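You operate a simulated robot arm through the tools that you are given. There is no shell and no other tool.

The job below is to be done with a simulated robot arm. You get a single attempt, and the scene is never put back.

JOB
Tidy up at the slatted stand. At the end: the red tomato from the slatted stand is on the dark desk; the blue and white cloth is on the dark desk; the yellow block from the slatted stand is on the dark desk; the grey and white cloth from the slatted stand is on the dark desk; whatever was shut is shut again. Leave all else as you found it, and nothing knocked over.

It is judged by the outcome, as a careful person would: the job done as asked, and still so three seconds after it is handed in. It fails if anything else is knocked over, pushed out of place, dropped, spilled or broken. Flat cloth is picked up by pressing the open fingertips on it (5 to 10 N) and closing them slowly along it; thin cloth reads only 2 to 8 mm in the jaws.

ROBOT AND FRAMES
A 6-joint arm with a two-finger gripper, fixed in place. Base frame: the origin is on the floor under the middle of its stand, x ahead of it, y to its left, z up. Lengths are in m, angles in rad, forces in N, time in s.
With the tool pointing down near the work surface it reaches from about 0.1 to 0.7 m from the base axis. Its first joint turns from -1.152 to 1.152 rad. Payload 2.45 kg.
The TCP is the grasp point between the finger pads, 0.03 m short of the fingertips. In the tool frame z runs along the fingers and y along their closing line. The gripper opens to 0.106 m; its body begins 0.079 m behind the TCP.
Orientation is told as [roll, pitch, yaw] about the base's x, y, z axes, in that order, counted from this pose: with the fingers straight down and closing along the base's y, the tool's x points along the base's -x, its y along +y and its z along -z.

CONTROLS
- The arm moves only by the tool servo_tool. Its argument "rows" is a list of rows, each a list of 6 numbers: the shift along the tool's x, y, z in units of 150 mm (1.0 is 150 mm), then the turn, a rotation vector about the tool's x, y, z in units of 60 degrees (1.0 is 60 degrees). In form: [[tx, ty, tz, wx, wy, wz], ...]. A call has 1 to 20 rows; each row is the pose to reach, as a shift and turn from the pose commanded when the call began, along the tool's axes at that moment. "gripper" is the opening in per cent of the stroke, from 0 (shut) to 100 (fully open), set as the call begins (left out, the last holds). A call with a number of a shift or a turn outside -1 to 1 is refused whole. Rows are played at 5 a second. More than 0.05 m and 0.15 rad between two rows, or a gripper value outside its range, and nothing of the call is played. Where a pose cannot be reached the arm comes as near as it can. A force on the tool above 40 N (or 10 N above the force at the start of the call, whichever is more), or a blocked arm, ends the call early, and 0.2 s more pass. Each finger travels about 0.153 m/s and halts on what it meets, pressing with about 21 N; the grip force reading is that of the motor and also rises with nothing between the fingers. The clock runs only during rows and for 0.2 s after the last one: add rows that repeat a pose to give the fingers time. It gives the time, the measured TCP pose, the force on the tool (base axes), the opening and the grip force at its end, in the units of the frame above (readings bear some noise), with the torque about the TCP (base axes, N m) and any sound that the robot's microphone picked up.
- Cameras (640 x 400 px; columns grow to the right, rows downward): "scene" is fixed at [0.0525, 0.4206, 1.3856]; the picture's right is [-0.75, -0.66, 0.00], its down [-0.48, 0.54, -0.69] and it looks along [0.46, -0.51, -0.73] (base axes); focal length 260 px, centre (320, 200). "wrist" rides on the gripper at [0.076, -0.002, -0.106] in the tool frame; the picture's right is [0.02, 1.00, 0.00], its down [-0.78, 0.02, -0.62] and it looks along [-0.62, 0.01, 0.78] (tool axes); focal length 247 px, centre (320, 200). There is no depth. A picture from a camera that has moved, and an enlarged one, comes with that camera's place and axes in the base frame and with its lens.
- capture(camera): a new picture of that camera. It takes no simulated time.
- zoom(camera, box): a new picture of the part [left, top, right, bottom] of that camera's present view, enlarged. It takes no simulated time.
- job_done(): hands the job in; it is judged then, once.

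Places have to be worked out from the pictures, the camera data and where the tool is seen. Open the gripper and draw the arm clear of the work before you hand the job in, unless the task says otherwise.

The tools are called as name(argument=value, ...) on one line, values as JSON. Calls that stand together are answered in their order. servo_tool: Moves the arm, as the interface text tells. Its arguments: {"type":"object","properties":{"rows":{"type":"array","items":{"type":"array","items":{"type":"number"}}},"gripper":{"type":"number"}},"required":["rows"]} The other tools are called the same way: capture (camera) takes a picture; zoom (camera, box) takes an enlarged picture of a part of a camera's view; job_done () hands the job in.

At the start:

```text
clock: 0.0
ee_pos: [0.3583, -0.0829, 1.0717]
tcp_rot: [-0.001, 0.0, 0.001]
ft_force: [1.1, -0.1, -0.5]
torque: [0.02, 0.03, 0.01]
finger_gap: 0.106
gripper_force: 0.1
```

scene: 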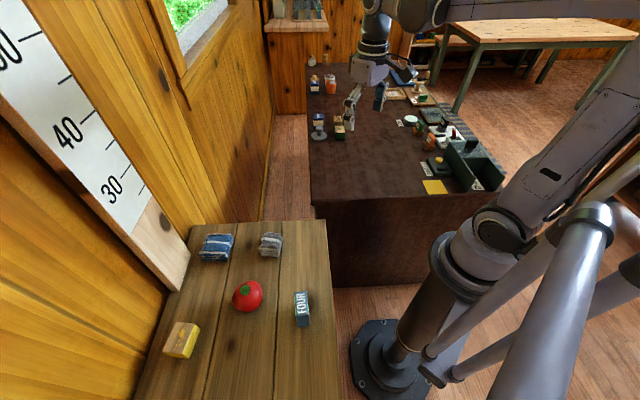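
wrist: 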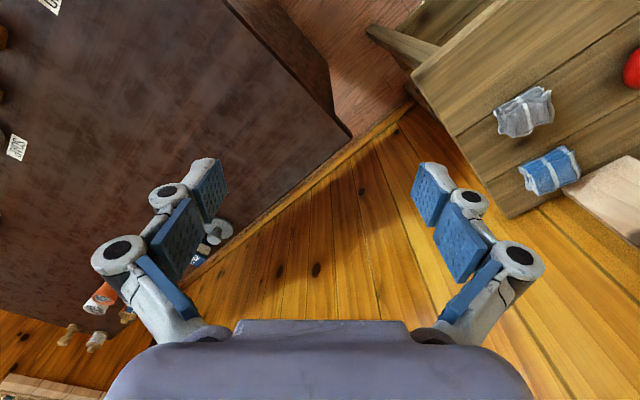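

I'll start by looking closer at the stand and the desk before I move anything.

zoom(camera="scene", box=[130, 200, 350, 400])

zoom(camera="scene", box=[290, 40, 520, 210])

zoom(camera="wrist", box=[400, 0, 640, 200])

```text
2.00 times, centred on (240, 300) of scene
camera zoom: at [0.0525, 0.4206, 1.3856], right [-0.75, -0.66, 0.0], down [-0.48, 0.54, -0.69], along [0.46, -0.51, -0.73], focal length 519 px, centre (480, 0)
```

zoom: 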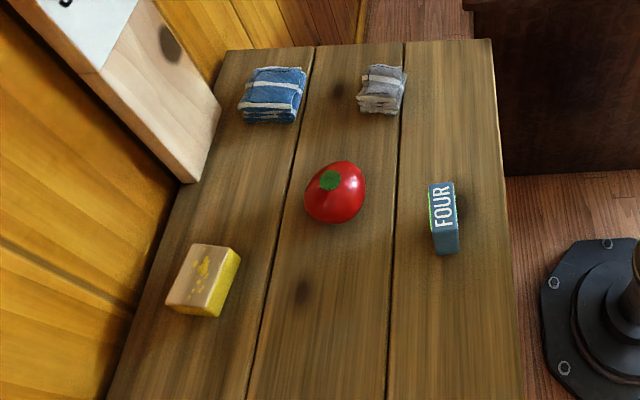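

```text
2.35 times, centred on (405, 125) of scene
camera zoom: at [0.0525, 0.4206, 1.3856], right [-0.75, -0.66, 0.0], down [-0.48, 0.54, -0.69], along [0.46, -0.51, -0.73], focal length 611 px, centre (120, 376)
```

zoom: 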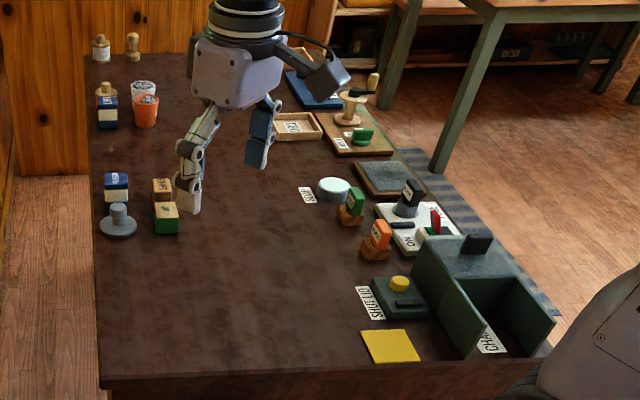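

```text
2.00 times, centred on (520, 100) of wrist
camera zoom: at [0.2827, -0.0836, 1.1801], right [-0.02, 1.0, 0.0], down [0.78, 0.02, 0.62], along [0.62, 0.01, -0.78], focal length 494 px, centre (-80, 400)
```

zoom: 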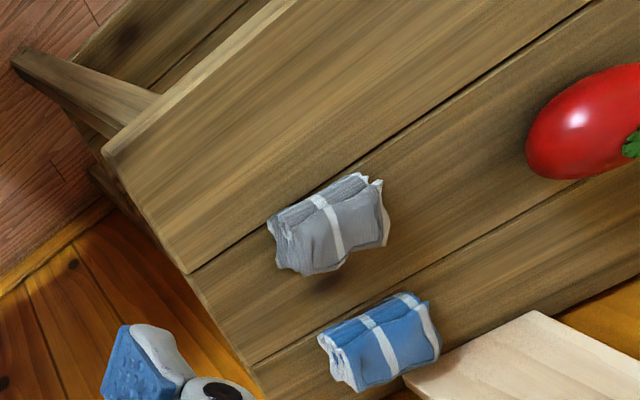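

The stand top comes out at z≈0.78 and the desk top at about 0.72, with clear desk near x 0.45, y -0.2. I'll move the tool high over the stand to get a closer look.

servo_tool(rows=[[0.05, 0.25, 0, 0, 0, 0], [0.1, 0.5, 0, 0, 0, 0], [0.15, 0.75, 0, 0, 0, 0], [0.2, 1.0, 0, 0, 0, 0]], gripper=100)

capture(camera="wrist")

```text
clock: 1.0
ee_pos: [0.3275, 0.0678, 1.0727]
tcp_rot: [-0.001, 0.001, -0.002]
ft_force: [0.5, -0.7, 0.0]
torque: [0.0, -0.01, 0.02]
finger_gap: 0.1061
gripper_force: 0.1
```

```text
taken
camera wrist: at [0.2524, 0.0662, 1.1796], right [-0.02, 1.0, 0.0], down [0.78, 0.02, 0.62], along [0.62, 0.01, -0.78], focal length 247 px, centre (320, 200)
```

wrist: 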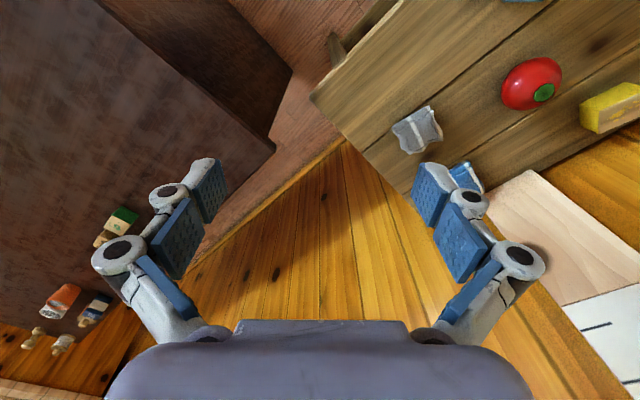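

The arm responds as expected. I'll go on over the stand to see the items from above.

servo_tool(rows=[[0.08, 0.25, 0, 0, 0, 0], [0.16, 0.5, 0, 0, 0, 0], [0.24, 0.75, 0, 0, 0, 0], [0.3, 1.0, 0, 0, 0, 0]], gripper=100)

capture(camera="wrist")

capture(camera="scene")

```text
clock: 2.0
ee_pos: [0.2829, 0.2194, 1.0716]
tcp_rot: [0.001, 0.001, -0.002]
ft_force: [-0.5, 0.2, -0.5]
torque: [-0.03, -0.01, 0.04]
finger_gap: 0.1059
gripper_force: 0.0
```

```text
taken
camera wrist: at [0.2066, 0.219, 1.1784], right [-0.02, 1.0, 0.0], down [0.78, 0.02, 0.62], along [0.62, 0.01, -0.78], focal length 247 px, centre (320, 200)
```

wrist: 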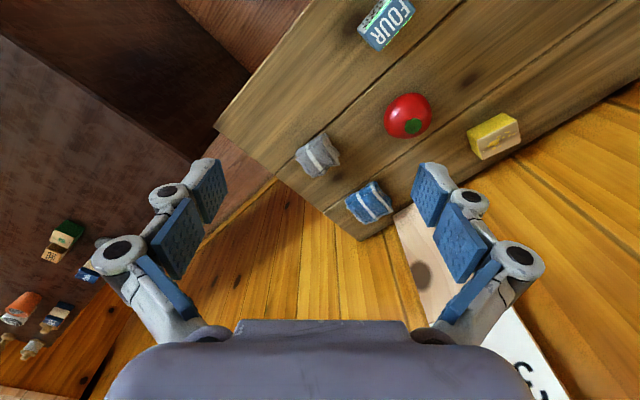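

```text
taken
```

scene: 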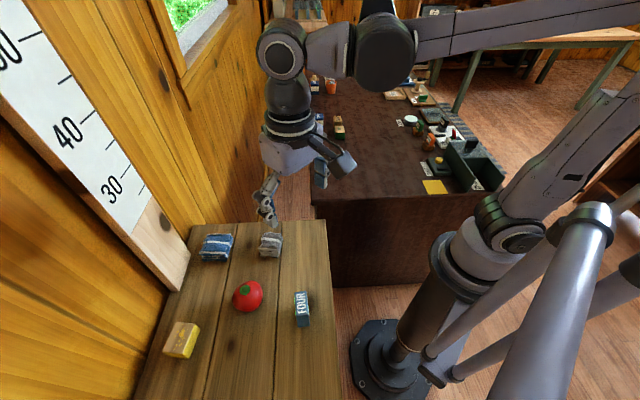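

The board with the scale stands at the stand's back edge near the blue cloth, so I need to keep clear of it there. I'll zoom in to see how the items lie.

zoom(camera="wrist", box=[270, 60, 450, 240])

zoom(camera="wrist", box=[340, 0, 560, 180])

zoom(camera="scene", box=[130, 180, 290, 300])

```text
2.22 times, centred on (360, 150) of wrist
camera zoom: at [0.2066, 0.219, 1.1784], right [-0.02, 1.0, 0.0], down [0.78, 0.02, 0.62], along [0.62, 0.01, -0.78], focal length 549 px, centre (231, 311)
```

zoom: 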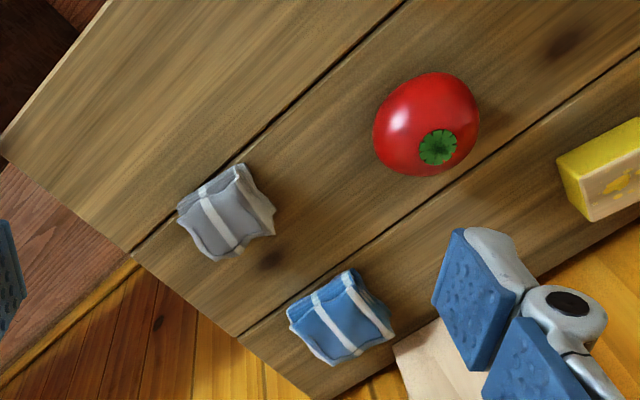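

```text
2.22 times, centred on (450, 90) of wrist
camera zoom: at [0.2066, 0.219, 1.1784], right [-0.02, 1.0, 0.0], down [0.78, 0.02, 0.62], along [0.62, 0.01, -0.78], focal length 549 px, centre (31, 444)
```

zoom: 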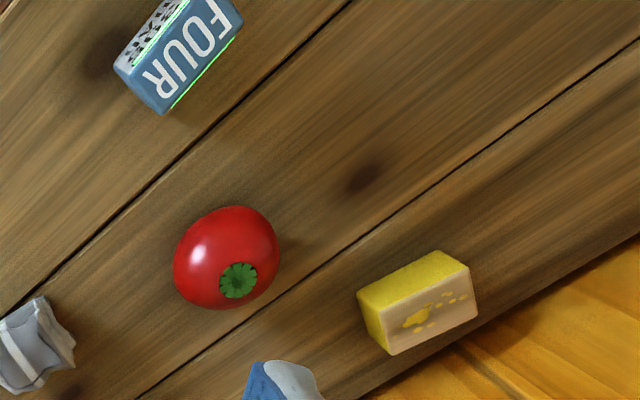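

```text
3.33 times, centred on (210, 240) of scene
camera zoom: at [0.0525, 0.4206, 1.3856], right [-0.75, -0.66, 0.0], down [-0.48, 0.54, -0.69], along [0.46, -0.51, -0.73], focal length 866 px, centre (687, 67)
```

zoom: 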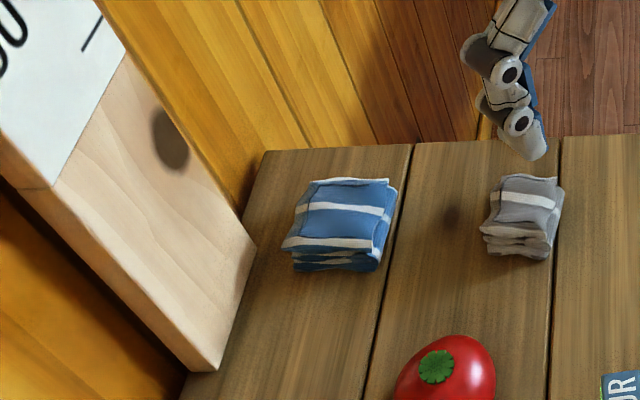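

I place the grey cloth at about (0.41, 0.217), the blue one at (0.513, 0.322), the tomato at (0.338, 0.350) and the yellow block at (0.372, 0.508). The wall stands right behind the stand. I'll turn the tool to yaw ≈0.70, in line with the stand, and come down over the grey cloth.

servo_tool(rows=[[-0.14, 0, 0.13, 0, 0, -0.111], [-0.28, 0, 0.27, 0, 0, -0.223], [-0.42, 0, 0.4, 0, 0, -0.334], [-0.56, 0, 0.54, 0, 0, -0.445], [-0.7, 0, 0.67, 0, 0, -0.557], [-0.845, 0, 0.8, 0, 0, -0.668], [-0.845, 0, 0.8, 0, 0, -0.668]], gripper=100)

capture(camera="wrist")

capture(camera="scene")

```text
clock: 3.6
ee_pos: [0.4114, 0.217, 0.9537]
tcp_rot: [0.001, 0.0, 0.699]
ft_force: [-0.1, -0.4, 0.3]
torque: [0.0, 0.02, 0.02]
finger_gap: 0.1062
gripper_force: 0.0
```

```text
taken
camera wrist: at [0.3552, 0.1674, 1.0617], right [-0.66, 0.75, 0.0], down [0.59, 0.52, 0.62], along [0.47, 0.41, -0.78], focal length 247 px, centre (320, 200)
```

wrist: 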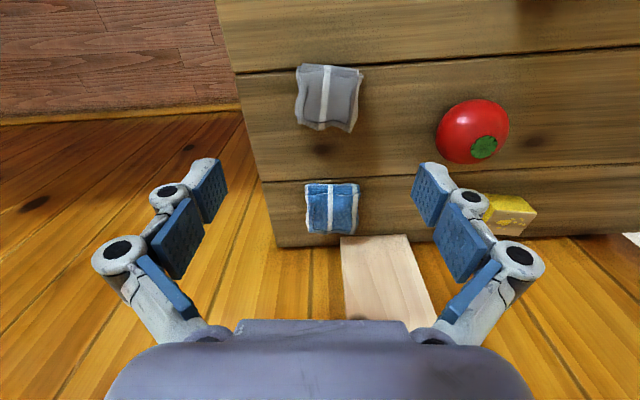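

```text
taken
```

scene: 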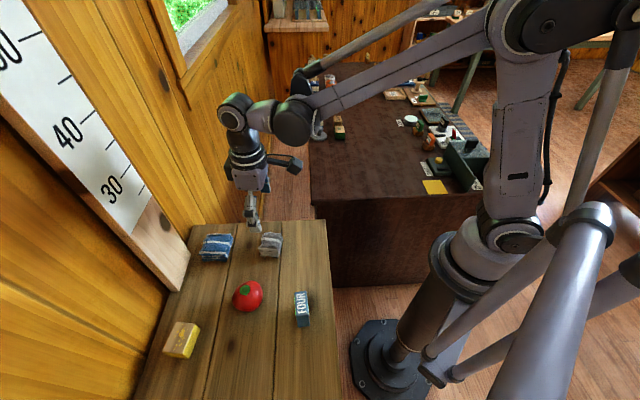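

The grey cloth now shows at about (0.406, 0.222), some 7 mm along tool y from the TCP. I'll shift by that and lower the open fingers to either side of it.

servo_tool(rows=[[0, 0.045, 0.15, 0, 0, 0], [0, 0.045, 0.3, 0, 0, 0], [0, 0.045, 0.45, 0, 0, 0], [0, 0.045, 0.6, 0, 0, 0], [0, 0.045, 0.7, 0, 0, 0], [0, 0.045, 0.78, 0, 0, 0]], gripper=100)

capture(camera="wrist")

zoom(camera="scene", box=[190, 160, 350, 290])

```text
clock: 5.0
ee_pos: [0.4061, 0.222, 0.8352]
tcp_rot: [0.0, 0.001, 0.699]
ft_force: [0.3, -0.5, 0.4]
torque: [-0.02, 0.03, -0.03]
finger_gap: 0.1061
gripper_force: 0.1
```

```text
taken
camera wrist: at [0.3497, 0.1733, 0.9426], right [-0.66, 0.75, 0.0], down [0.59, 0.52, 0.62], along [0.47, 0.41, -0.78], focal length 247 px, centre (320, 200)
```

wrist: 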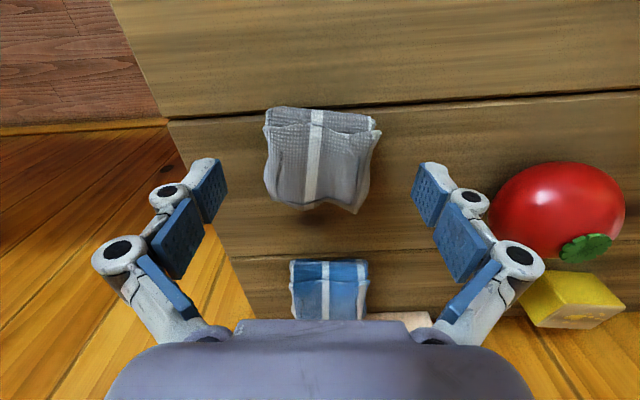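

```text
3.08 times, centred on (270, 225) of scene
camera zoom: at [0.0525, 0.4206, 1.3856], right [-0.75, -0.66, 0.0], down [-0.48, 0.54, -0.69], along [0.46, -0.51, -0.73], focal length 799 px, centre (474, 123)
```

zoom: 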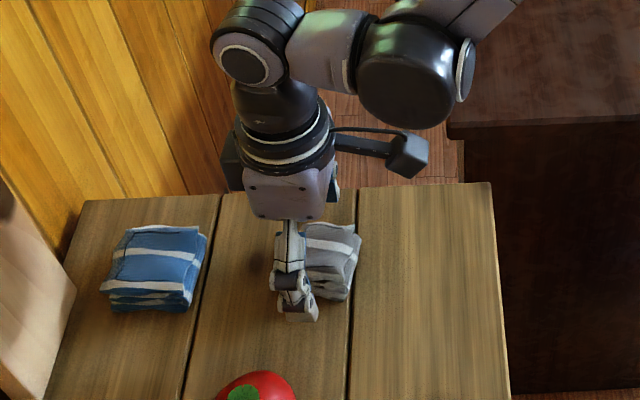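

The cloth sits centred between the fingers. I'll go down in small steps and watch for contact with the stand.

servo_tool(rows=[[0, 0, 0.03, 0, 0, 0], [0, 0, 0.06, 0, 0, 0], [0, 0, 0.09, 0, 0, 0], [0, 0, 0.09, 0, 0, 0]], gripper=100)

zoom(camera="scene", box=[220, 200, 320, 280])

capture(camera="wrist")

```text
clock: 6.0
ee_pos: [0.4058, 0.2227, 0.8225]
tcp_rot: [-0.002, -0.001, 0.7]
ft_force: [0.0, -0.1, 0.0]
torque: [0.01, 0.01, 0.01]
finger_gap: 0.106
gripper_force: 0.1
```

```text
5.00 times, centred on (270, 240) of scene
camera zoom: at [0.0525, 0.4206, 1.3856], right [-0.75, -0.66, 0.0], down [-0.48, 0.54, -0.69], along [0.46, -0.51, -0.73], focal length 1299 px, centre (570, 0)
```

zoom: 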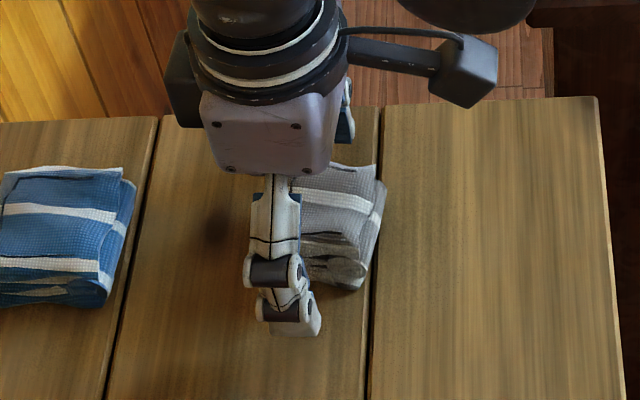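

```text
taken
camera wrist: at [0.3496, 0.1734, 0.9299], right [-0.66, 0.75, 0.0], down [0.59, 0.52, 0.62], along [0.47, 0.41, -0.78], focal length 247 px, centre (320, 200)
```

wrist: 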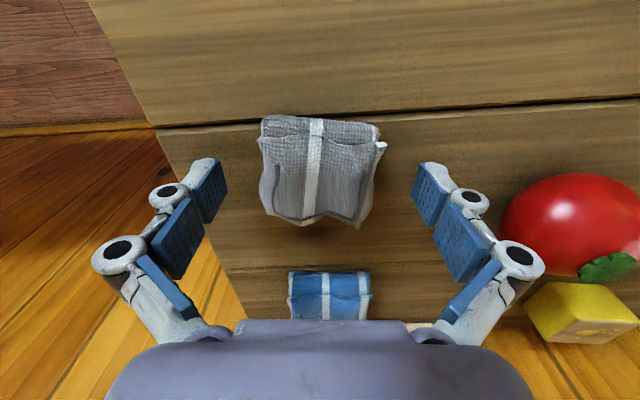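

Still no contact with the tips at z≈0.7925. I'll go another few millimetres down.

servo_tool(rows=[[0, 0, 0.012, 0, 0, 0], [0, 0, 0.024, 0, 0, 0], [0, 0, 0.036, 0, 0, 0], [0, 0, 0.036, 0, 0, 0]], gripper=100)

```text
clock: 7.0
ee_pos: [0.4064, 0.2217, 0.8169]
tcp_rot: [0.0, 0.002, 0.699]
ft_force: [0.2, -0.4, 0.4]
torque: [-0.01, -0.01, -0.01]
finger_gap: 0.1062
gripper_force: 0.1
```

No contact at tips z≈0.787 either. I'll lower gently again in small steps.

servo_tool(rows=[[0, 0, 0.01, 0, 0, 0], [0, 0, 0.02, 0, 0, 0], [0, 0, 0.03, 0, 0, 0], [0, 0, 0.03, 0, 0, 0]], gripper=100)

zoom(camera="scene", box=[220, 200, 320, 280])

```text
clock: 8.0
ee_pos: [0.405, 0.2228, 0.811]
tcp_rot: [-0.001, -0.001, 0.698]
ft_force: [-0.4, -0.2, 0.5]
torque: [0.0, 0.03, -0.01]
finger_gap: 0.1063
gripper_force: 0.1
```

```text
5.00 times, centred on (270, 240) of scene
camera zoom: at [0.0525, 0.4206, 1.3856], right [-0.75, -0.66, 0.0], down [-0.48, 0.54, -0.69], along [0.46, -0.51, -0.73], focal length 1299 px, centre (570, 0)
```

zoom: 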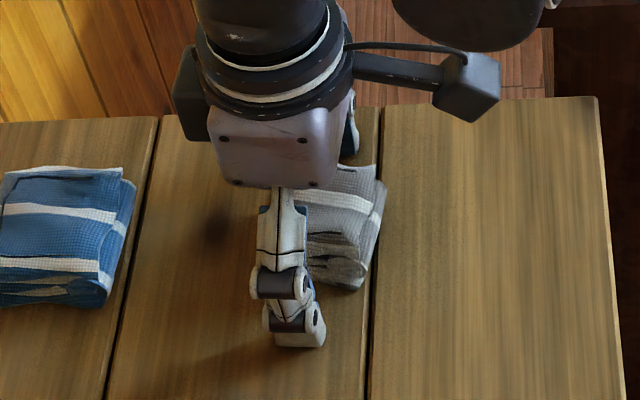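

The tips are at about 0.781, still free and close to the boards. I'll close in stages onto the sides of the cloth.

servo_tool(rows=[[0, 0, 0, 0, 0, 0], [0, 0, 0, 0, 0, 0], [0, 0, 0, 0, 0, 0]], gripper=60)

capture(camera="wrist")

servo_tool(rows=[[0, 0, 0, 0, 0, 0], [0, 0, 0, 0, 0, 0], [0, 0, 0, 0, 0, 0]], gripper=45)

capture(camera="wrist")

```text
clock: 8.4
ee_pos: [0.4053, 0.2237, 0.8159]
tcp_rot: [-0.001, 0.0, 0.697]
ft_force: [0.4, 1.2, 68.6]
torque: [0.03, 0.05, 0.03]
finger_gap: 0.0956
gripper_force: 46.1
stopped in row 1: the force on the tool passed its limit at 46 N (the readings are from after the stop); the commanded pose is now the measured one
```

```text
taken
camera wrist: at [0.3488, 0.1725, 0.9233], right [-0.66, 0.75, 0.0], down [0.59, 0.52, 0.62], along [0.47, 0.41, -0.78], focal length 247 px, centre (320, 200)
```

wrist: 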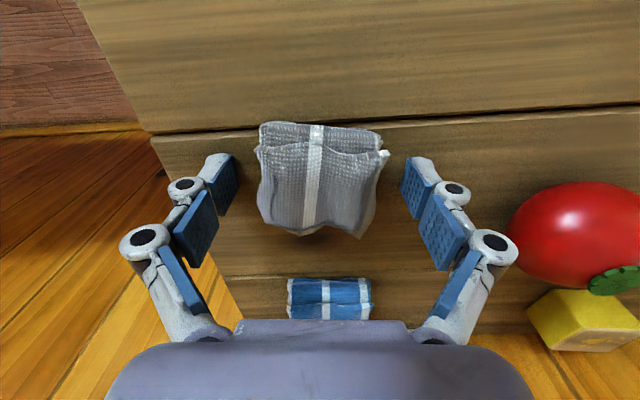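

```text
clock: 9.2
ee_pos: [0.4054, 0.222, 0.8146]
tcp_rot: [0.0, 0.001, 0.698]
ft_force: [-1.1, -1.0, 66.8]
torque: [0.02, 0.08, 0.07]
finger_gap: 0.0979
gripper_force: 44.8
```

```text
taken
camera wrist: at [0.3488, 0.1726, 0.922], right [-0.66, 0.75, 0.0], down [0.59, 0.52, 0.62], along [0.47, 0.41, -0.78], focal length 247 px, centre (320, 200)
```

wrist: 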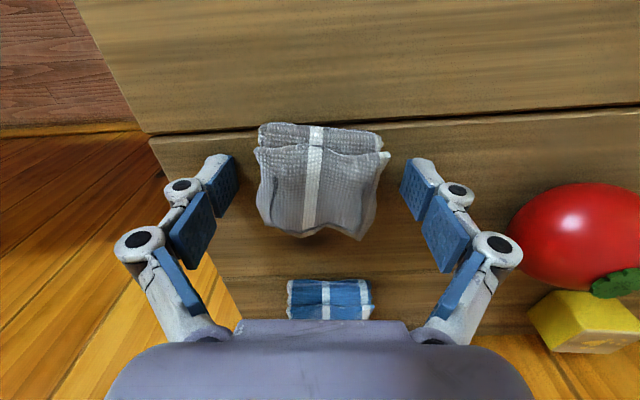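

The fingers swing on arcs, so their tips dropped while closing and pressed on the stand. I'll raise the tool right away to relieve that.

servo_tool(rows=[[0, 0, -0.05, 0, 0, 0], [0, 0, -0.1, 0, 0, 0], [0, 0, -0.13, 0, 0, 0], [0, 0, -0.13, 0, 0, 0]])

capture(camera="wrist")

zoom(camera="scene", box=[170, 200, 350, 340])

```text
clock: 10.2
ee_pos: [0.4046, 0.2226, 0.8339]
tcp_rot: [-0.002, 0.0, 0.697]
ft_force: [-1.0, 0.1, 0.0]
torque: [0.03, 0.02, 0.04]
finger_gap: 0.0571
gripper_force: 21.1
```

```text
taken
camera wrist: at [0.3493, 0.1723, 0.9401], right [-0.66, 0.75, 0.0], down [0.59, 0.52, 0.62], along [0.47, 0.41, -0.78], focal length 247 px, centre (320, 200)
```

wrist: 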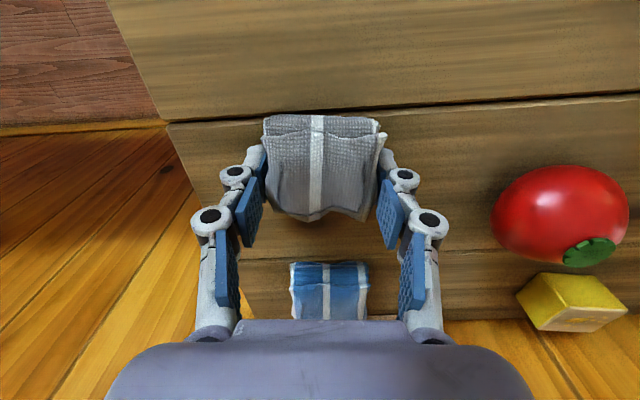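

```text
2.86 times, centred on (260, 270) of scene
camera zoom: at [0.0525, 0.4206, 1.3856], right [-0.75, -0.66, 0.0], down [-0.48, 0.54, -0.69], along [0.46, -0.51, -0.73], focal length 742 px, centre (491, 0)
```

zoom: 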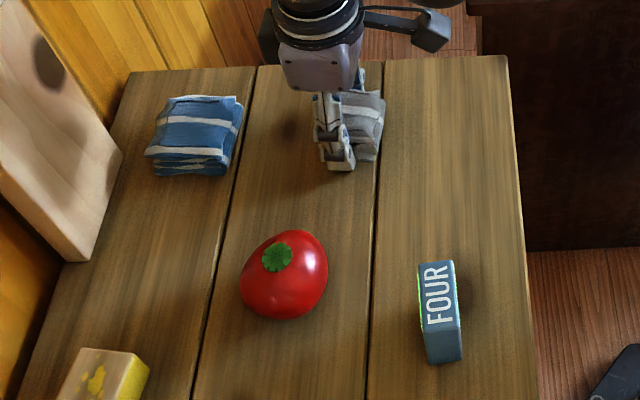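

At the new height the fingers closed onto the cloth (gap 57 mm, 21 N), but the grip is fairly high on it. I'll open a little, then lower in small steps for a deeper hold.

servo_tool(rows=[[0, 0, 0, 0, 0, 0], [0, 0, 0, 0, 0, 0], [0, 0, 0.015, 0, 0, 0], [0, 0, 0.03, 0, 0, 0], [0, 0, 0.03, 0, 0, 0]], gripper=68)

capture(camera="wrist")

zoom(camera="scene", box=[220, 200, 320, 280])

```text
clock: 11.4
ee_pos: [0.4048, 0.2223, 0.8276]
tcp_rot: [-0.001, 0.001, 0.697]
ft_force: [-0.5, -0.1, -0.1]
torque: [0.0, 0.02, 0.0]
finger_gap: 0.0724
gripper_force: 0.0
```

```text
taken
camera wrist: at [0.3491, 0.1722, 0.935], right [-0.66, 0.75, 0.0], down [0.59, 0.52, 0.62], along [0.47, 0.41, -0.78], focal length 247 px, centre (320, 200)
```

wrist: 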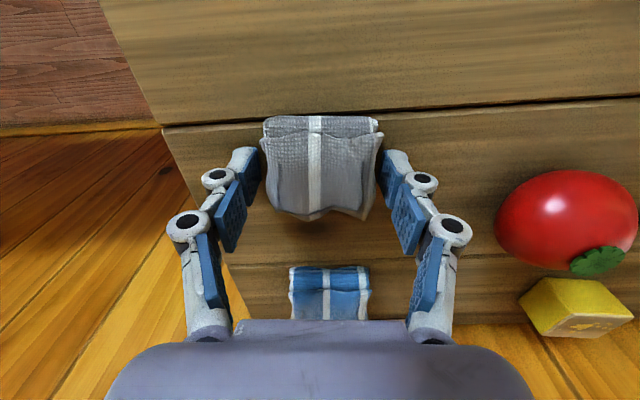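

```text
5.00 times, centred on (270, 240) of scene
camera zoom: at [0.0525, 0.4206, 1.3856], right [-0.75, -0.66, 0.0], down [-0.48, 0.54, -0.69], along [0.46, -0.51, -0.73], focal length 1299 px, centre (570, 0)
```

zoom: 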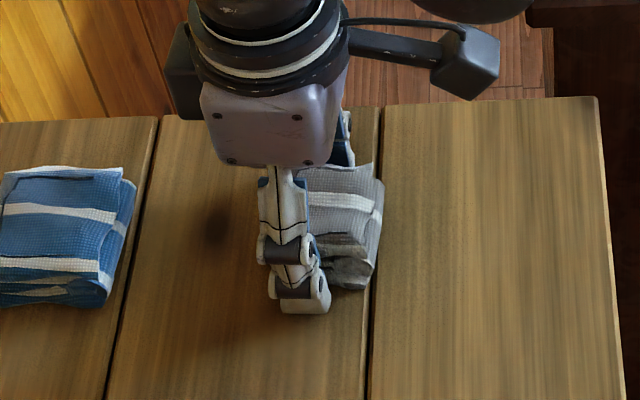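

No force yet at this gap. I'll lower another 5 mm.

servo_tool(rows=[[0, 0, 0.012, 0, 0, 0], [0, 0, 0.024, 0, 0, 0], [0, 0, 0.036, 0, 0, 0], [0, 0, 0.036, 0, 0, 0]])

```text
clock: 12.4
ee_pos: [0.4059, 0.223, 0.8238]
tcp_rot: [0.001, 0.0, 0.698]
ft_force: [0.3, -0.8, 16.5]
torque: [-0.02, -0.05, 0.01]
finger_gap: 0.0751
gripper_force: 2.7
```

Contact with the boards at TCP z≈0.824 for this gap. I'll lift 6 mm and close firmly on the cloth.

servo_tool(rows=[[0, 0, -0.04, 0, 0, 0], [0, 0, -0.045, 0, 0, 0], [0, 0, -0.045, 0, 0, 0]])

servo_tool(rows=[[0, 0, 0, 0, 0, 0], [0, 0, 0, 0, 0, 0], [0, 0, 0, 0, 0, 0]], gripper=50)

servo_tool(rows=[[0, 0, 0, 0, 0, 0], [0, 0, 0, 0, 0, 0], [0, 0, 0, 0, 0, 0], [0, 0, 0, 0, 0, 0]], gripper=25)

capture(camera="wrist")

zoom(camera="scene", box=[220, 200, 320, 280])

```text
clock: 13.2
ee_pos: [0.4065, 0.2224, 0.8293]
tcp_rot: [-0.001, -0.001, 0.698]
ft_force: [-0.8, -0.4, -0.6]
torque: [-0.02, 0.0, 0.02]
finger_gap: 0.0719
gripper_force: 0.1
```

```text
clock: 14.0
ee_pos: [0.4055, 0.2217, 0.8292]
tcp_rot: [0.0, -0.001, 0.698]
ft_force: [0.2, 1.1, 5.9]
torque: [0.05, 0.06, -0.03]
finger_gap: 0.0565
gripper_force: 20.8
```

```text
clock: 15.0
ee_pos: [0.4052, 0.2212, 0.8297]
tcp_rot: [-0.001, -0.001, 0.697]
ft_force: [1.0, -0.2, 5.9]
torque: [0.0, 0.02, 0.02]
finger_gap: 0.0566
gripper_force: 20.6
```

```text
taken
camera wrist: at [0.3493, 0.1723, 0.9367], right [-0.66, 0.75, 0.0], down [0.59, 0.52, 0.62], along [0.47, 0.41, -0.78], focal length 247 px, centre (320, 200)
```

wrist: 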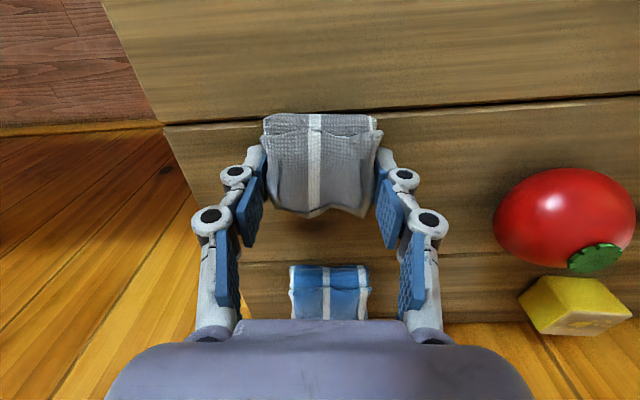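

```text
5.00 times, centred on (270, 240) of scene
camera zoom: at [0.0524, 0.4206, 1.3857], right [-0.75, -0.66, 0.0], down [-0.48, 0.54, -0.69], along [0.46, -0.51, -0.73], focal length 1299 px, centre (570, 0)
```

zoom: 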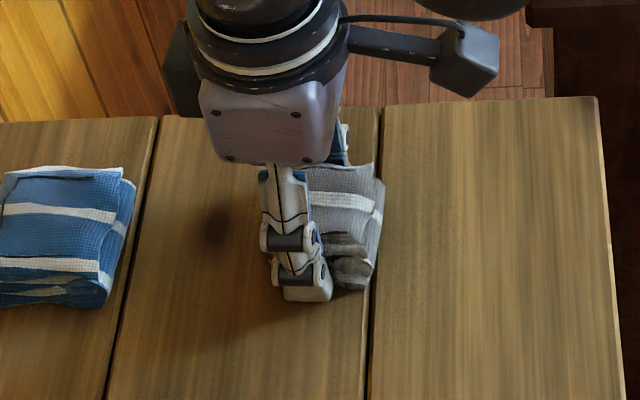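

The cloth holds firm at 56.6 mm between the pads. I'll lift slowly 30 mm and check that it comes along.

servo_tool(rows=[[0, 0, -0.04, 0, 0, 0], [0, 0, -0.08, 0, 0, 0], [0, 0, -0.14, 0, 0, 0], [0, 0, -0.2, 0, 0, 0], [0, 0, -0.2, 0, 0, 0]])

capture(camera="wrist")

zoom(camera="scene", box=[220, 200, 320, 280])

```text
clock: 16.2
ee_pos: [0.4052, 0.2218, 0.8588]
tcp_rot: [-0.002, 0.001, 0.698]
ft_force: [-0.7, 0.5, -0.7]
torque: [0.04, 0.02, 0.0]
finger_gap: 0.0566
gripper_force: 20.8
```

```text
taken
camera wrist: at [0.3486, 0.1719, 0.9665], right [-0.66, 0.75, 0.0], down [0.59, 0.52, 0.62], along [0.47, 0.41, -0.78], focal length 247 px, centre (320, 200)
```

wrist: 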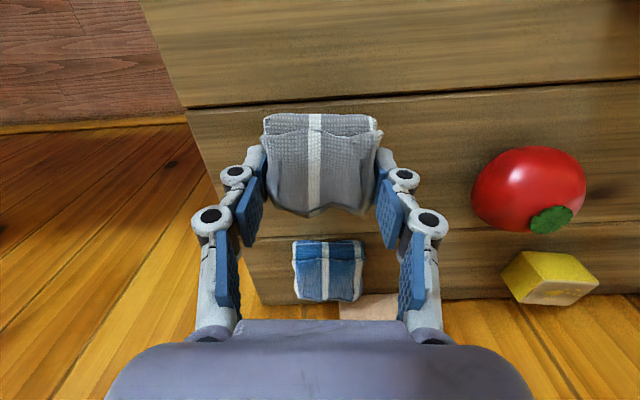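

```text
5.00 times, centred on (270, 240) of scene
camera zoom: at [0.0525, 0.4206, 1.3856], right [-0.75, -0.66, 0.0], down [-0.48, 0.54, -0.69], along [0.46, -0.51, -0.73], focal length 1299 px, centre (570, 0)
```

zoom: 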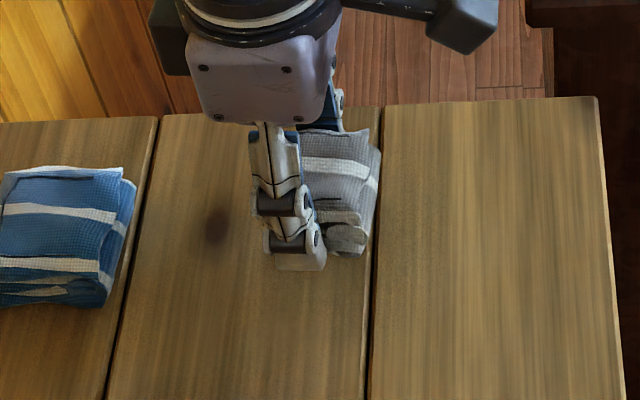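

The cloth is clear of the stand and the other items haven't moved. I'll raise it, turn back to yaw 0 and carry it towards the desk.

servo_tool(rows=[[0, 0, -0.15, 0, 0, 0.05], [0.05, -0.04, -0.3, 0, 0, 0.15], [0.15, -0.13, -0.45, 0, 0, 0.25], [0.25, -0.22, -0.5, 0, 0, 0.35], [0.37, -0.32, -0.5, 0, 0, 0.45], [0.5, -0.42, -0.5, 0, 0, 0.55], [0.62, -0.53, -0.5, 0, 0, 0.668], [0.62, -0.53, -0.5, 0, 0, 0.668]])

capture(camera="wrist")

```text
clock: 18.0
ee_pos: [0.3866, 0.1025, 0.9335]
tcp_rot: [0.0, -0.001, -0.002]
ft_force: [-0.1, -0.5, -0.2]
torque: [0.04, 0.0, 0.0]
finger_gap: 0.0567
gripper_force: 20.5
```

```text
taken
camera wrist: at [0.311, 0.0998, 1.0419], right [-0.02, 1.0, 0.0], down [0.78, 0.01, 0.62], along [0.62, 0.01, -0.78], focal length 247 px, centre (320, 200)
```

wrist: 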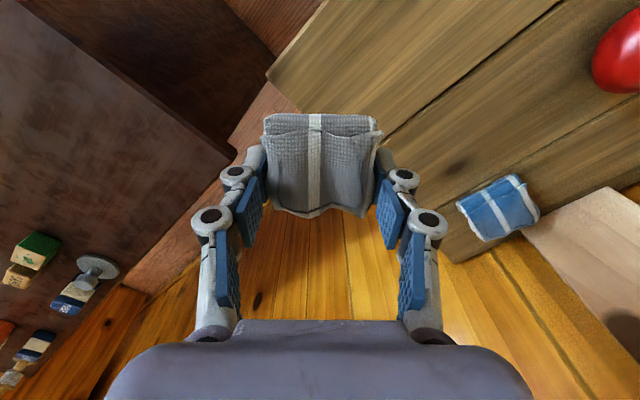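

The hold is steady. I'll carry it on towards the desk at this height.

servo_tool(rows=[[0.02, -0.25, 0, 0, 0, 0], [0.04, -0.5, 0, 0, 0, 0], [0.06, -0.75, 0, 0, 0, 0], [0.08, -1.0, 0, 0, 0, 0]])

servo_tool(rows=[[0.01, -0.25, 0, 0, 0, 0], [0.02, -0.5, 0, 0, 0, 0], [0.03, -0.75, 0, 0, 0, 0], [0.03, -1.0, 0, 0, 0, 0]])

capture(camera="wrist")

capture(camera="scene")

```text
clock: 19.0
ee_pos: [0.3775, -0.0474, 0.9303]
tcp_rot: [0.0, -0.001, 0.0]
ft_force: [0.4, 0.2, -0.4]
torque: [0.01, -0.01, 0.01]
finger_gap: 0.0568
gripper_force: 21.1
```

```text
clock: 20.0
ee_pos: [0.3706, -0.199, 0.9352]
tcp_rot: [0.0, -0.001, 0.0]
ft_force: [-0.9, 0.2, -0.5]
torque: [0.02, 0.0, 0.0]
finger_gap: 0.0565
gripper_force: 20.9
```

```text
taken
camera wrist: at [0.2956, -0.1997, 1.0413], right [-0.02, 1.0, 0.0], down [0.78, 0.02, 0.62], along [0.62, 0.01, -0.78], focal length 247 px, centre (320, 200)
```

wrist: 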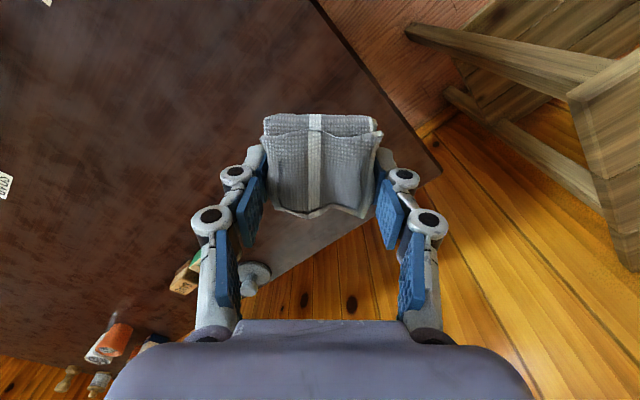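

```text
taken
```

scene: 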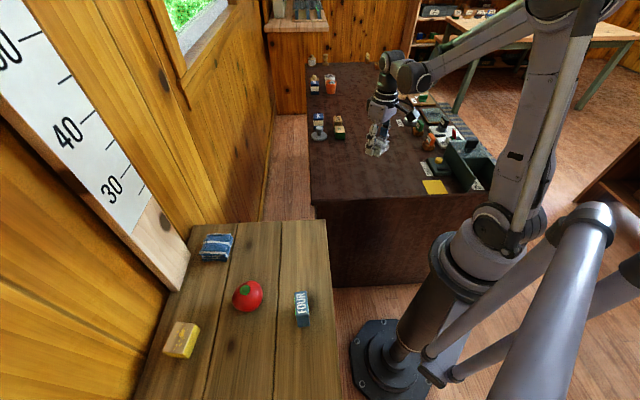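

The desk below is clear. I'll move over (0.37, -0.27) and lower to about TCP z 0.80.

servo_tool(rows=[[0, -0.2, 0.05, 0, 0, 0], [0, -0.4, 0.2, 0, 0, 0], [0, -0.47, 0.4, 0, 0, 0], [0, -0.47, 0.6, 0, 0, 0], [0, -0.47, 0.78, 0, 0, 0], [0, -0.47, 0.88, 0, 0, 0], [0, -0.47, 0.88, 0, 0, 0]])

zoom(camera="scene", box=[300, 80, 480, 220])

capture(camera="wrist")

```text
clock: 21.6
ee_pos: [0.367, -0.2683, 0.8031]
tcp_rot: [-0.001, -0.001, -0.001]
ft_force: [0.1, 0.0, -0.5]
torque: [-0.02, 0.02, -0.03]
finger_gap: 0.0567
gripper_force: 21.0
```

```text
2.86 times, centred on (390, 150) of scene
camera zoom: at [0.0525, 0.4206, 1.3856], right [-0.75, -0.66, 0.0], down [-0.48, 0.54, -0.69], along [0.46, -0.51, -0.73], focal length 742 px, centre (120, 343)
```

zoom: 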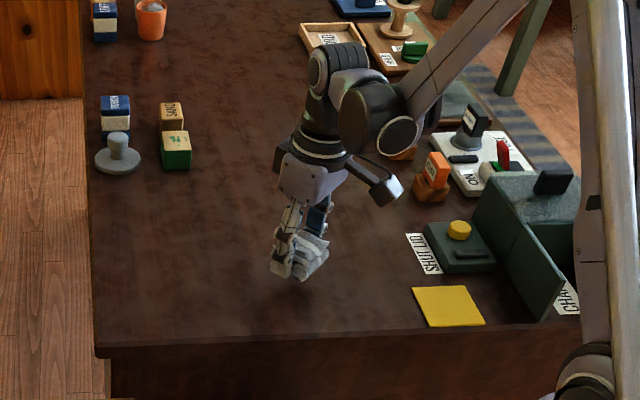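

```text
taken
camera wrist: at [0.2925, -0.2687, 0.9107], right [-0.02, 1.0, 0.0], down [0.78, 0.02, 0.62], along [0.62, 0.01, -0.78], focal length 247 px, centre (320, 200)
```

wrist: 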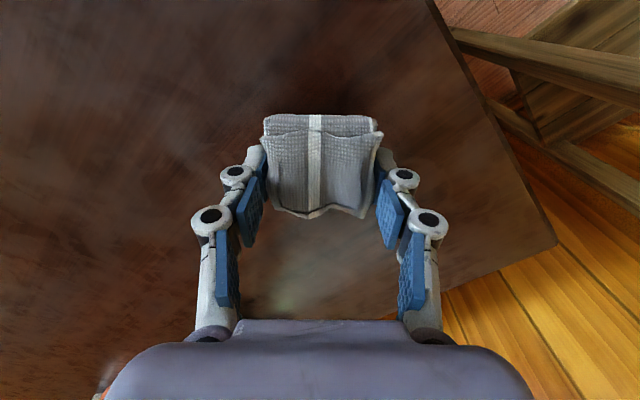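

It's about 4 cm above the desk. I'll lower it slowly and look for the force to rise.

servo_tool(rows=[[0, 0, 0.06, 0, 0, 0], [0, 0, 0.12, 0, 0, 0], [0, 0, 0.17, 0, 0, 0], [0, 0, 0.2, 0, 0, 0], [0, 0, 0.22, 0, 0, 0], [0, 0, 0.22, 0, 0, 0]])

zoom(camera="scene", box=[340, 120, 420, 190])

```text
clock: 23.0
ee_pos: [0.3698, -0.2665, 0.7728]
tcp_rot: [-0.001, 0.001, 0.0]
ft_force: [-0.3, 0.4, 0.2]
torque: [0.03, -0.01, 0.01]
finger_gap: 0.0566
gripper_force: 21.1
```

```text
5.71 times, centred on (380, 155) of scene
camera zoom: at [0.0525, 0.4206, 1.3856], right [-0.75, -0.66, 0.0], down [-0.48, 0.54, -0.69], along [0.46, -0.51, -0.73], focal length 1484 px, centre (-23, 457)
```

zoom: 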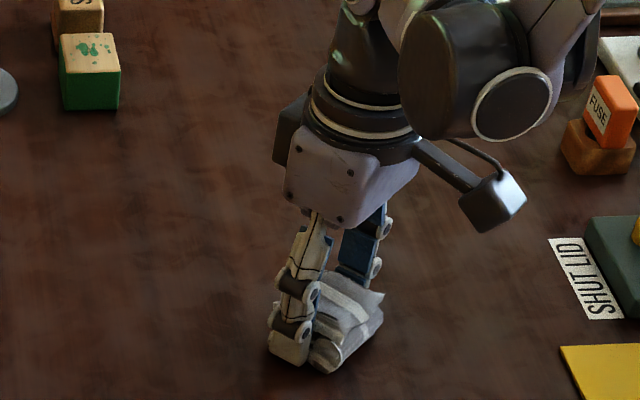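

Still free at 0.773. I'll lower further in 2 mm steps.

servo_tool(rows=[[0, 0, 0.013, 0, 0, 0], [0, 0, 0.026, 0, 0, 0], [0, 0, 0.04, 0, 0, 0], [0, 0, 0.053, 0, 0, 0], [0, 0, 0.053, 0, 0, 0]])

```text
clock: 23.6
ee_pos: [0.3679, -0.2664, 0.768]
tcp_rot: [0.0, -0.001, -0.002]
ft_force: [0.5, 1.9, 14.3]
torque: [0.02, -0.02, 0.02]
finger_gap: 0.0568
gripper_force: 20.8
stopped in row 3: the force on the tool passed its limit at 53 N (the readings are from after the stop); the commanded pose is now the measured one
```

The cloth touched the desk at TCP z≈0.768. I'll open the fingers moderately and check.

servo_tool(rows=[[0, 0, -0.01, 0, 0, 0], [0, 0, -0.01, 0, 0, 0], [0, 0, -0.01, 0, 0, 0]], gripper=72)

servo_tool(rows=[[0, 0, -0.1, 0, 0, 0], [0, 0, -0.3, 0, 0, 0], [0, 0, -0.55, 0, 0, 0], [0, 0, -0.8, 0, 0, 0], [0, 0, -1.0, 0, 0, 0]])

capture(camera="wrist")

zoom(camera="scene", box=[300, 80, 480, 220])

```text
clock: 24.4
ee_pos: [0.3694, -0.2665, 0.7689]
tcp_rot: [0.0, 0.001, -0.001]
ft_force: [0.3, 0.2, 0.3]
torque: [0.01, 0.01, -0.01]
finger_gap: 0.0765
gripper_force: 0.0
```

```text
clock: 25.6
ee_pos: [0.3685, -0.2639, 0.9158]
tcp_rot: [-0.001, 0.001, 0.002]
ft_force: [-0.8, -0.4, 0.4]
torque: [-0.04, 0.0, -0.01]
finger_gap: 0.0764
gripper_force: 0.1
```

```text
taken
camera wrist: at [0.2933, -0.2659, 1.0229], right [-0.02, 1.0, 0.0], down [0.78, 0.02, 0.62], along [0.62, 0.01, -0.78], focal length 247 px, centre (320, 200)
```

wrist: 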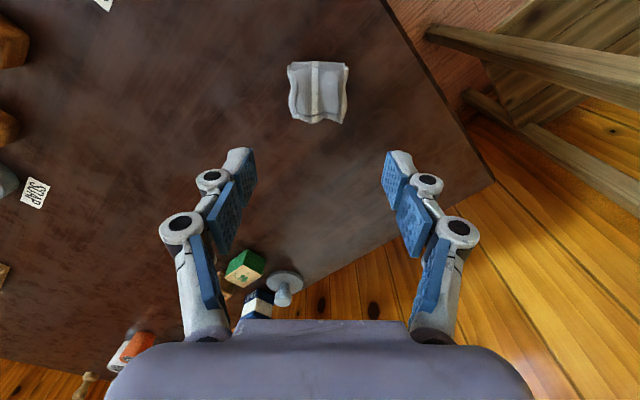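

```text
2.86 times, centred on (390, 150) of scene
camera zoom: at [0.0525, 0.4206, 1.3856], right [-0.75, -0.66, 0.0], down [-0.48, 0.54, -0.69], along [0.46, -0.51, -0.73], focal length 742 px, centre (120, 343)
```

zoom: 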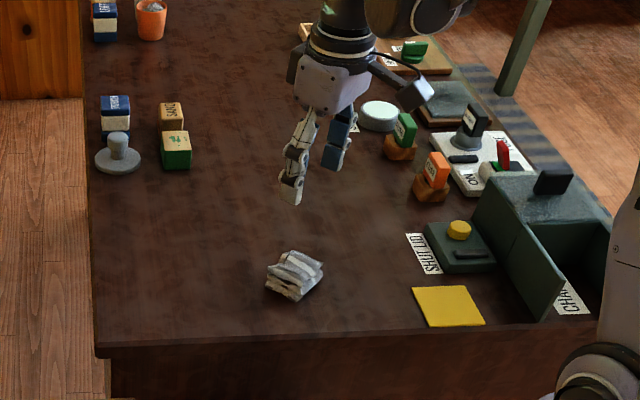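

The grey cloth lies flat on the desk and nothing else there has moved. Next is the blue cloth, so I'll go back to the stand.

servo_tool(rows=[[0, 0.25, -0.1, 0, 0, 0], [0, 0.5, -0.2, 0, 0, 0], [0, 0.75, -0.3, 0, 0, 0], [0, 1.0, -0.4, 0, 0, 0]], gripper=100)

servo_tool(rows=[[0, 0.25, 0, 0, 0, 0], [0, 0.5, 0, 0, 0, 0], [0, 0.75, 0, 0, 0, 0], [0, 1.0, 0, 0, 0, 0]])

servo_tool(rows=[[-0.08, 0.15, 0, 0, 0, -0.111], [-0.16, 0.3, 0, 0, 0, -0.223], [-0.24, 0.45, 0, 0, 0, -0.334], [-0.32, 0.6, 0, 0, 0, -0.445], [-0.4, 0.8, 0, 0, 0, -0.557], [-0.48, 1.0, 0, 0, 0, -0.668], [-0.48, 1.0, 0, 0, 0, -0.668]])

capture(camera="wrist")

```text
clock: 26.6
ee_pos: [0.3693, -0.116, 0.9757]
tcp_rot: [0.001, 0.001, -0.002]
ft_force: [-0.5, -0.4, -0.1]
torque: [-0.02, 0.01, -0.03]
finger_gap: 0.1057
gripper_force: 0.0
```

```text
clock: 27.6
ee_pos: [0.3683, 0.0318, 0.9775]
tcp_rot: [0.001, 0.001, -0.001]
ft_force: [0.4, 0.2, -0.2]
torque: [-0.04, -0.01, 0.03]
finger_gap: 0.1059
gripper_force: 0.0
```

```text
clock: 29.2
ee_pos: [0.4406, 0.1814, 0.9777]
tcp_rot: [-0.001, 0.0, 0.701]
ft_force: [-0.1, -0.3, 0.4]
torque: [0.03, -0.02, 0.01]
finger_gap: 0.1059
gripper_force: 0.0
```

```text
taken
camera wrist: at [0.3847, 0.1325, 1.0859], right [-0.66, 0.75, 0.0], down [0.59, 0.52, 0.62], along [0.47, 0.41, -0.78], focal length 247 px, centre (320, 200)
```

wrist: 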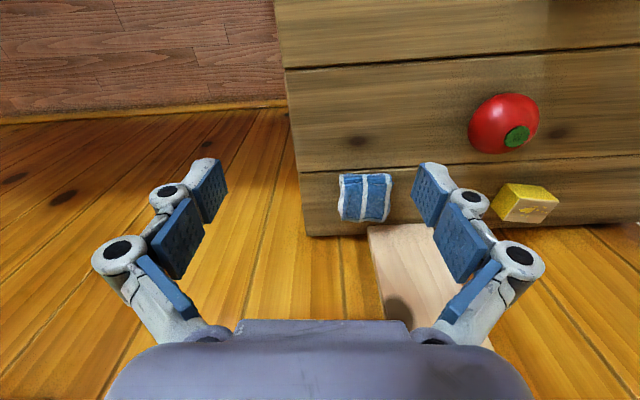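

The blue cloth shows at about (0.507, 0.323). I'll come over it with the tool tilted 0.2 rad, body leaning towards the base, to stay clear of the board and wall.

servo_tool(rows=[[-0.1, 0.07, 0, 0, -0.03, 0], [-0.27, 0.15, 0, 0, -0.07, 0], [-0.44, 0.23, 0.05, 0, -0.11, 0], [-0.61, 0.31, 0.1, 0, -0.15, 0], [-0.78, 0.38, 0.2, 0, -0.191, 0], [-0.947, 0.436, 0.3, 0, -0.191, 0], [-0.947, 0.436, 0.3, 0, -0.191, 0]], gripper=100)

capture(camera="wrist")

zoom(camera="scene", box=[130, 100, 310, 280])

```text
clock: 30.8
ee_pos: [0.5103, 0.3263, 0.9325]
tcp_rot: [-0.001, -0.201, 0.697]
ft_force: [-0.3, 0.2, 0.2]
torque: [-0.01, -0.03, 0.0]
finger_gap: 0.106
gripper_force: 0.1
```

```text
taken
camera wrist: at [0.4385, 0.2634, 1.0234], right [-0.66, 0.75, 0.0], down [0.48, 0.43, 0.77], along [0.58, 0.5, -0.64], focal length 247 px, centre (320, 200)
```

wrist: 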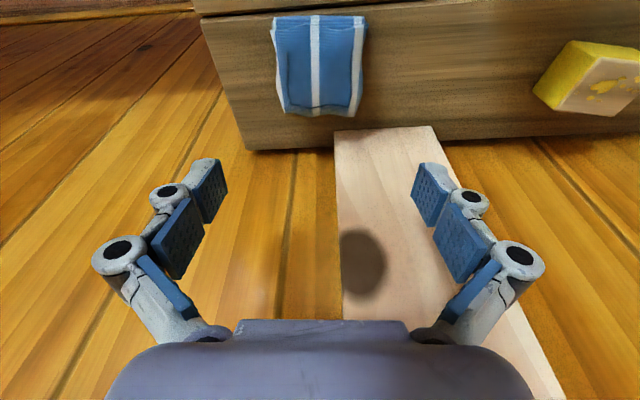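

```text
2.22 times, centred on (220, 190) of scene
camera zoom: at [0.0525, 0.4206, 1.3856], right [-0.75, -0.66, 0.0], down [-0.48, 0.54, -0.69], along [0.46, -0.51, -0.73], focal length 577 px, centre (542, 222)
```

zoom: 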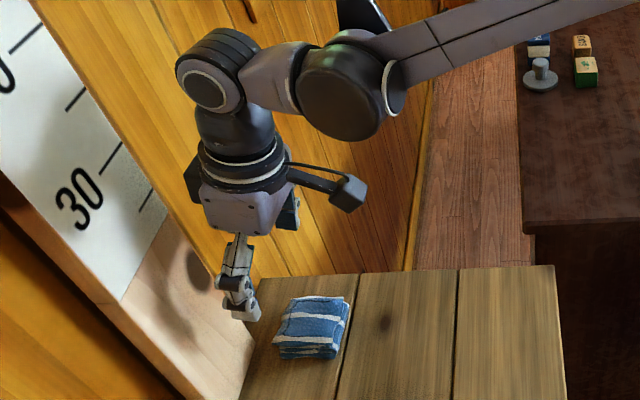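

The cloth centre is near (0.504, 0.316), about 10 mm baseward and 4 mm along -y of the TCP. I'll correct for that and lower to z≈0.85.

servo_tool(rows=[[0.05, -0.02, 0.08, 0, 0, 0], [0.08, -0.025, 0.18, 0, 0, 0], [0.11, -0.025, 0.3, 0, 0, 0], [0.14, -0.025, 0.42, 0, 0, 0], [0.161, -0.025, 0.529, 0, 0, 0], [0.161, -0.025, 0.529, 0, 0, 0]], gripper=100)

capture(camera="wrist")

zoom(camera="scene", box=[150, 170, 270, 280])

```text
clock: 32.2
ee_pos: [0.5047, 0.3162, 0.8503]
tcp_rot: [0.0, -0.2, 0.697]
ft_force: [0.4, -0.2, 0.4]
torque: [0.02, -0.04, -0.03]
finger_gap: 0.1058
gripper_force: 0.0
```

```text
taken
camera wrist: at [0.4331, 0.2538, 0.9398], right [-0.66, 0.75, 0.0], down [0.48, 0.43, 0.77], along [0.58, 0.5, -0.64], focal length 247 px, centre (320, 200)
```

wrist: 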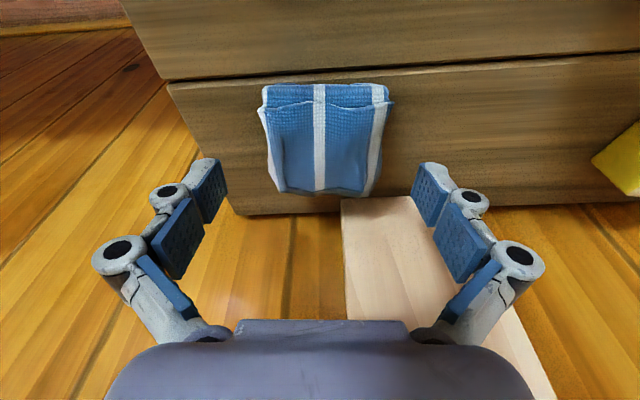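

```text
3.64 times, centred on (210, 225) of scene
camera zoom: at [0.0525, 0.4206, 1.3856], right [-0.75, -0.66, 0.0], down [-0.48, 0.54, -0.69], along [0.46, -0.51, -0.73], focal length 944 px, centre (720, 109)
```

zoom: 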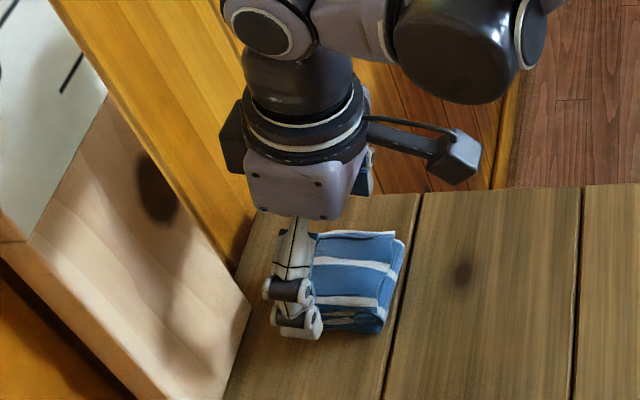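

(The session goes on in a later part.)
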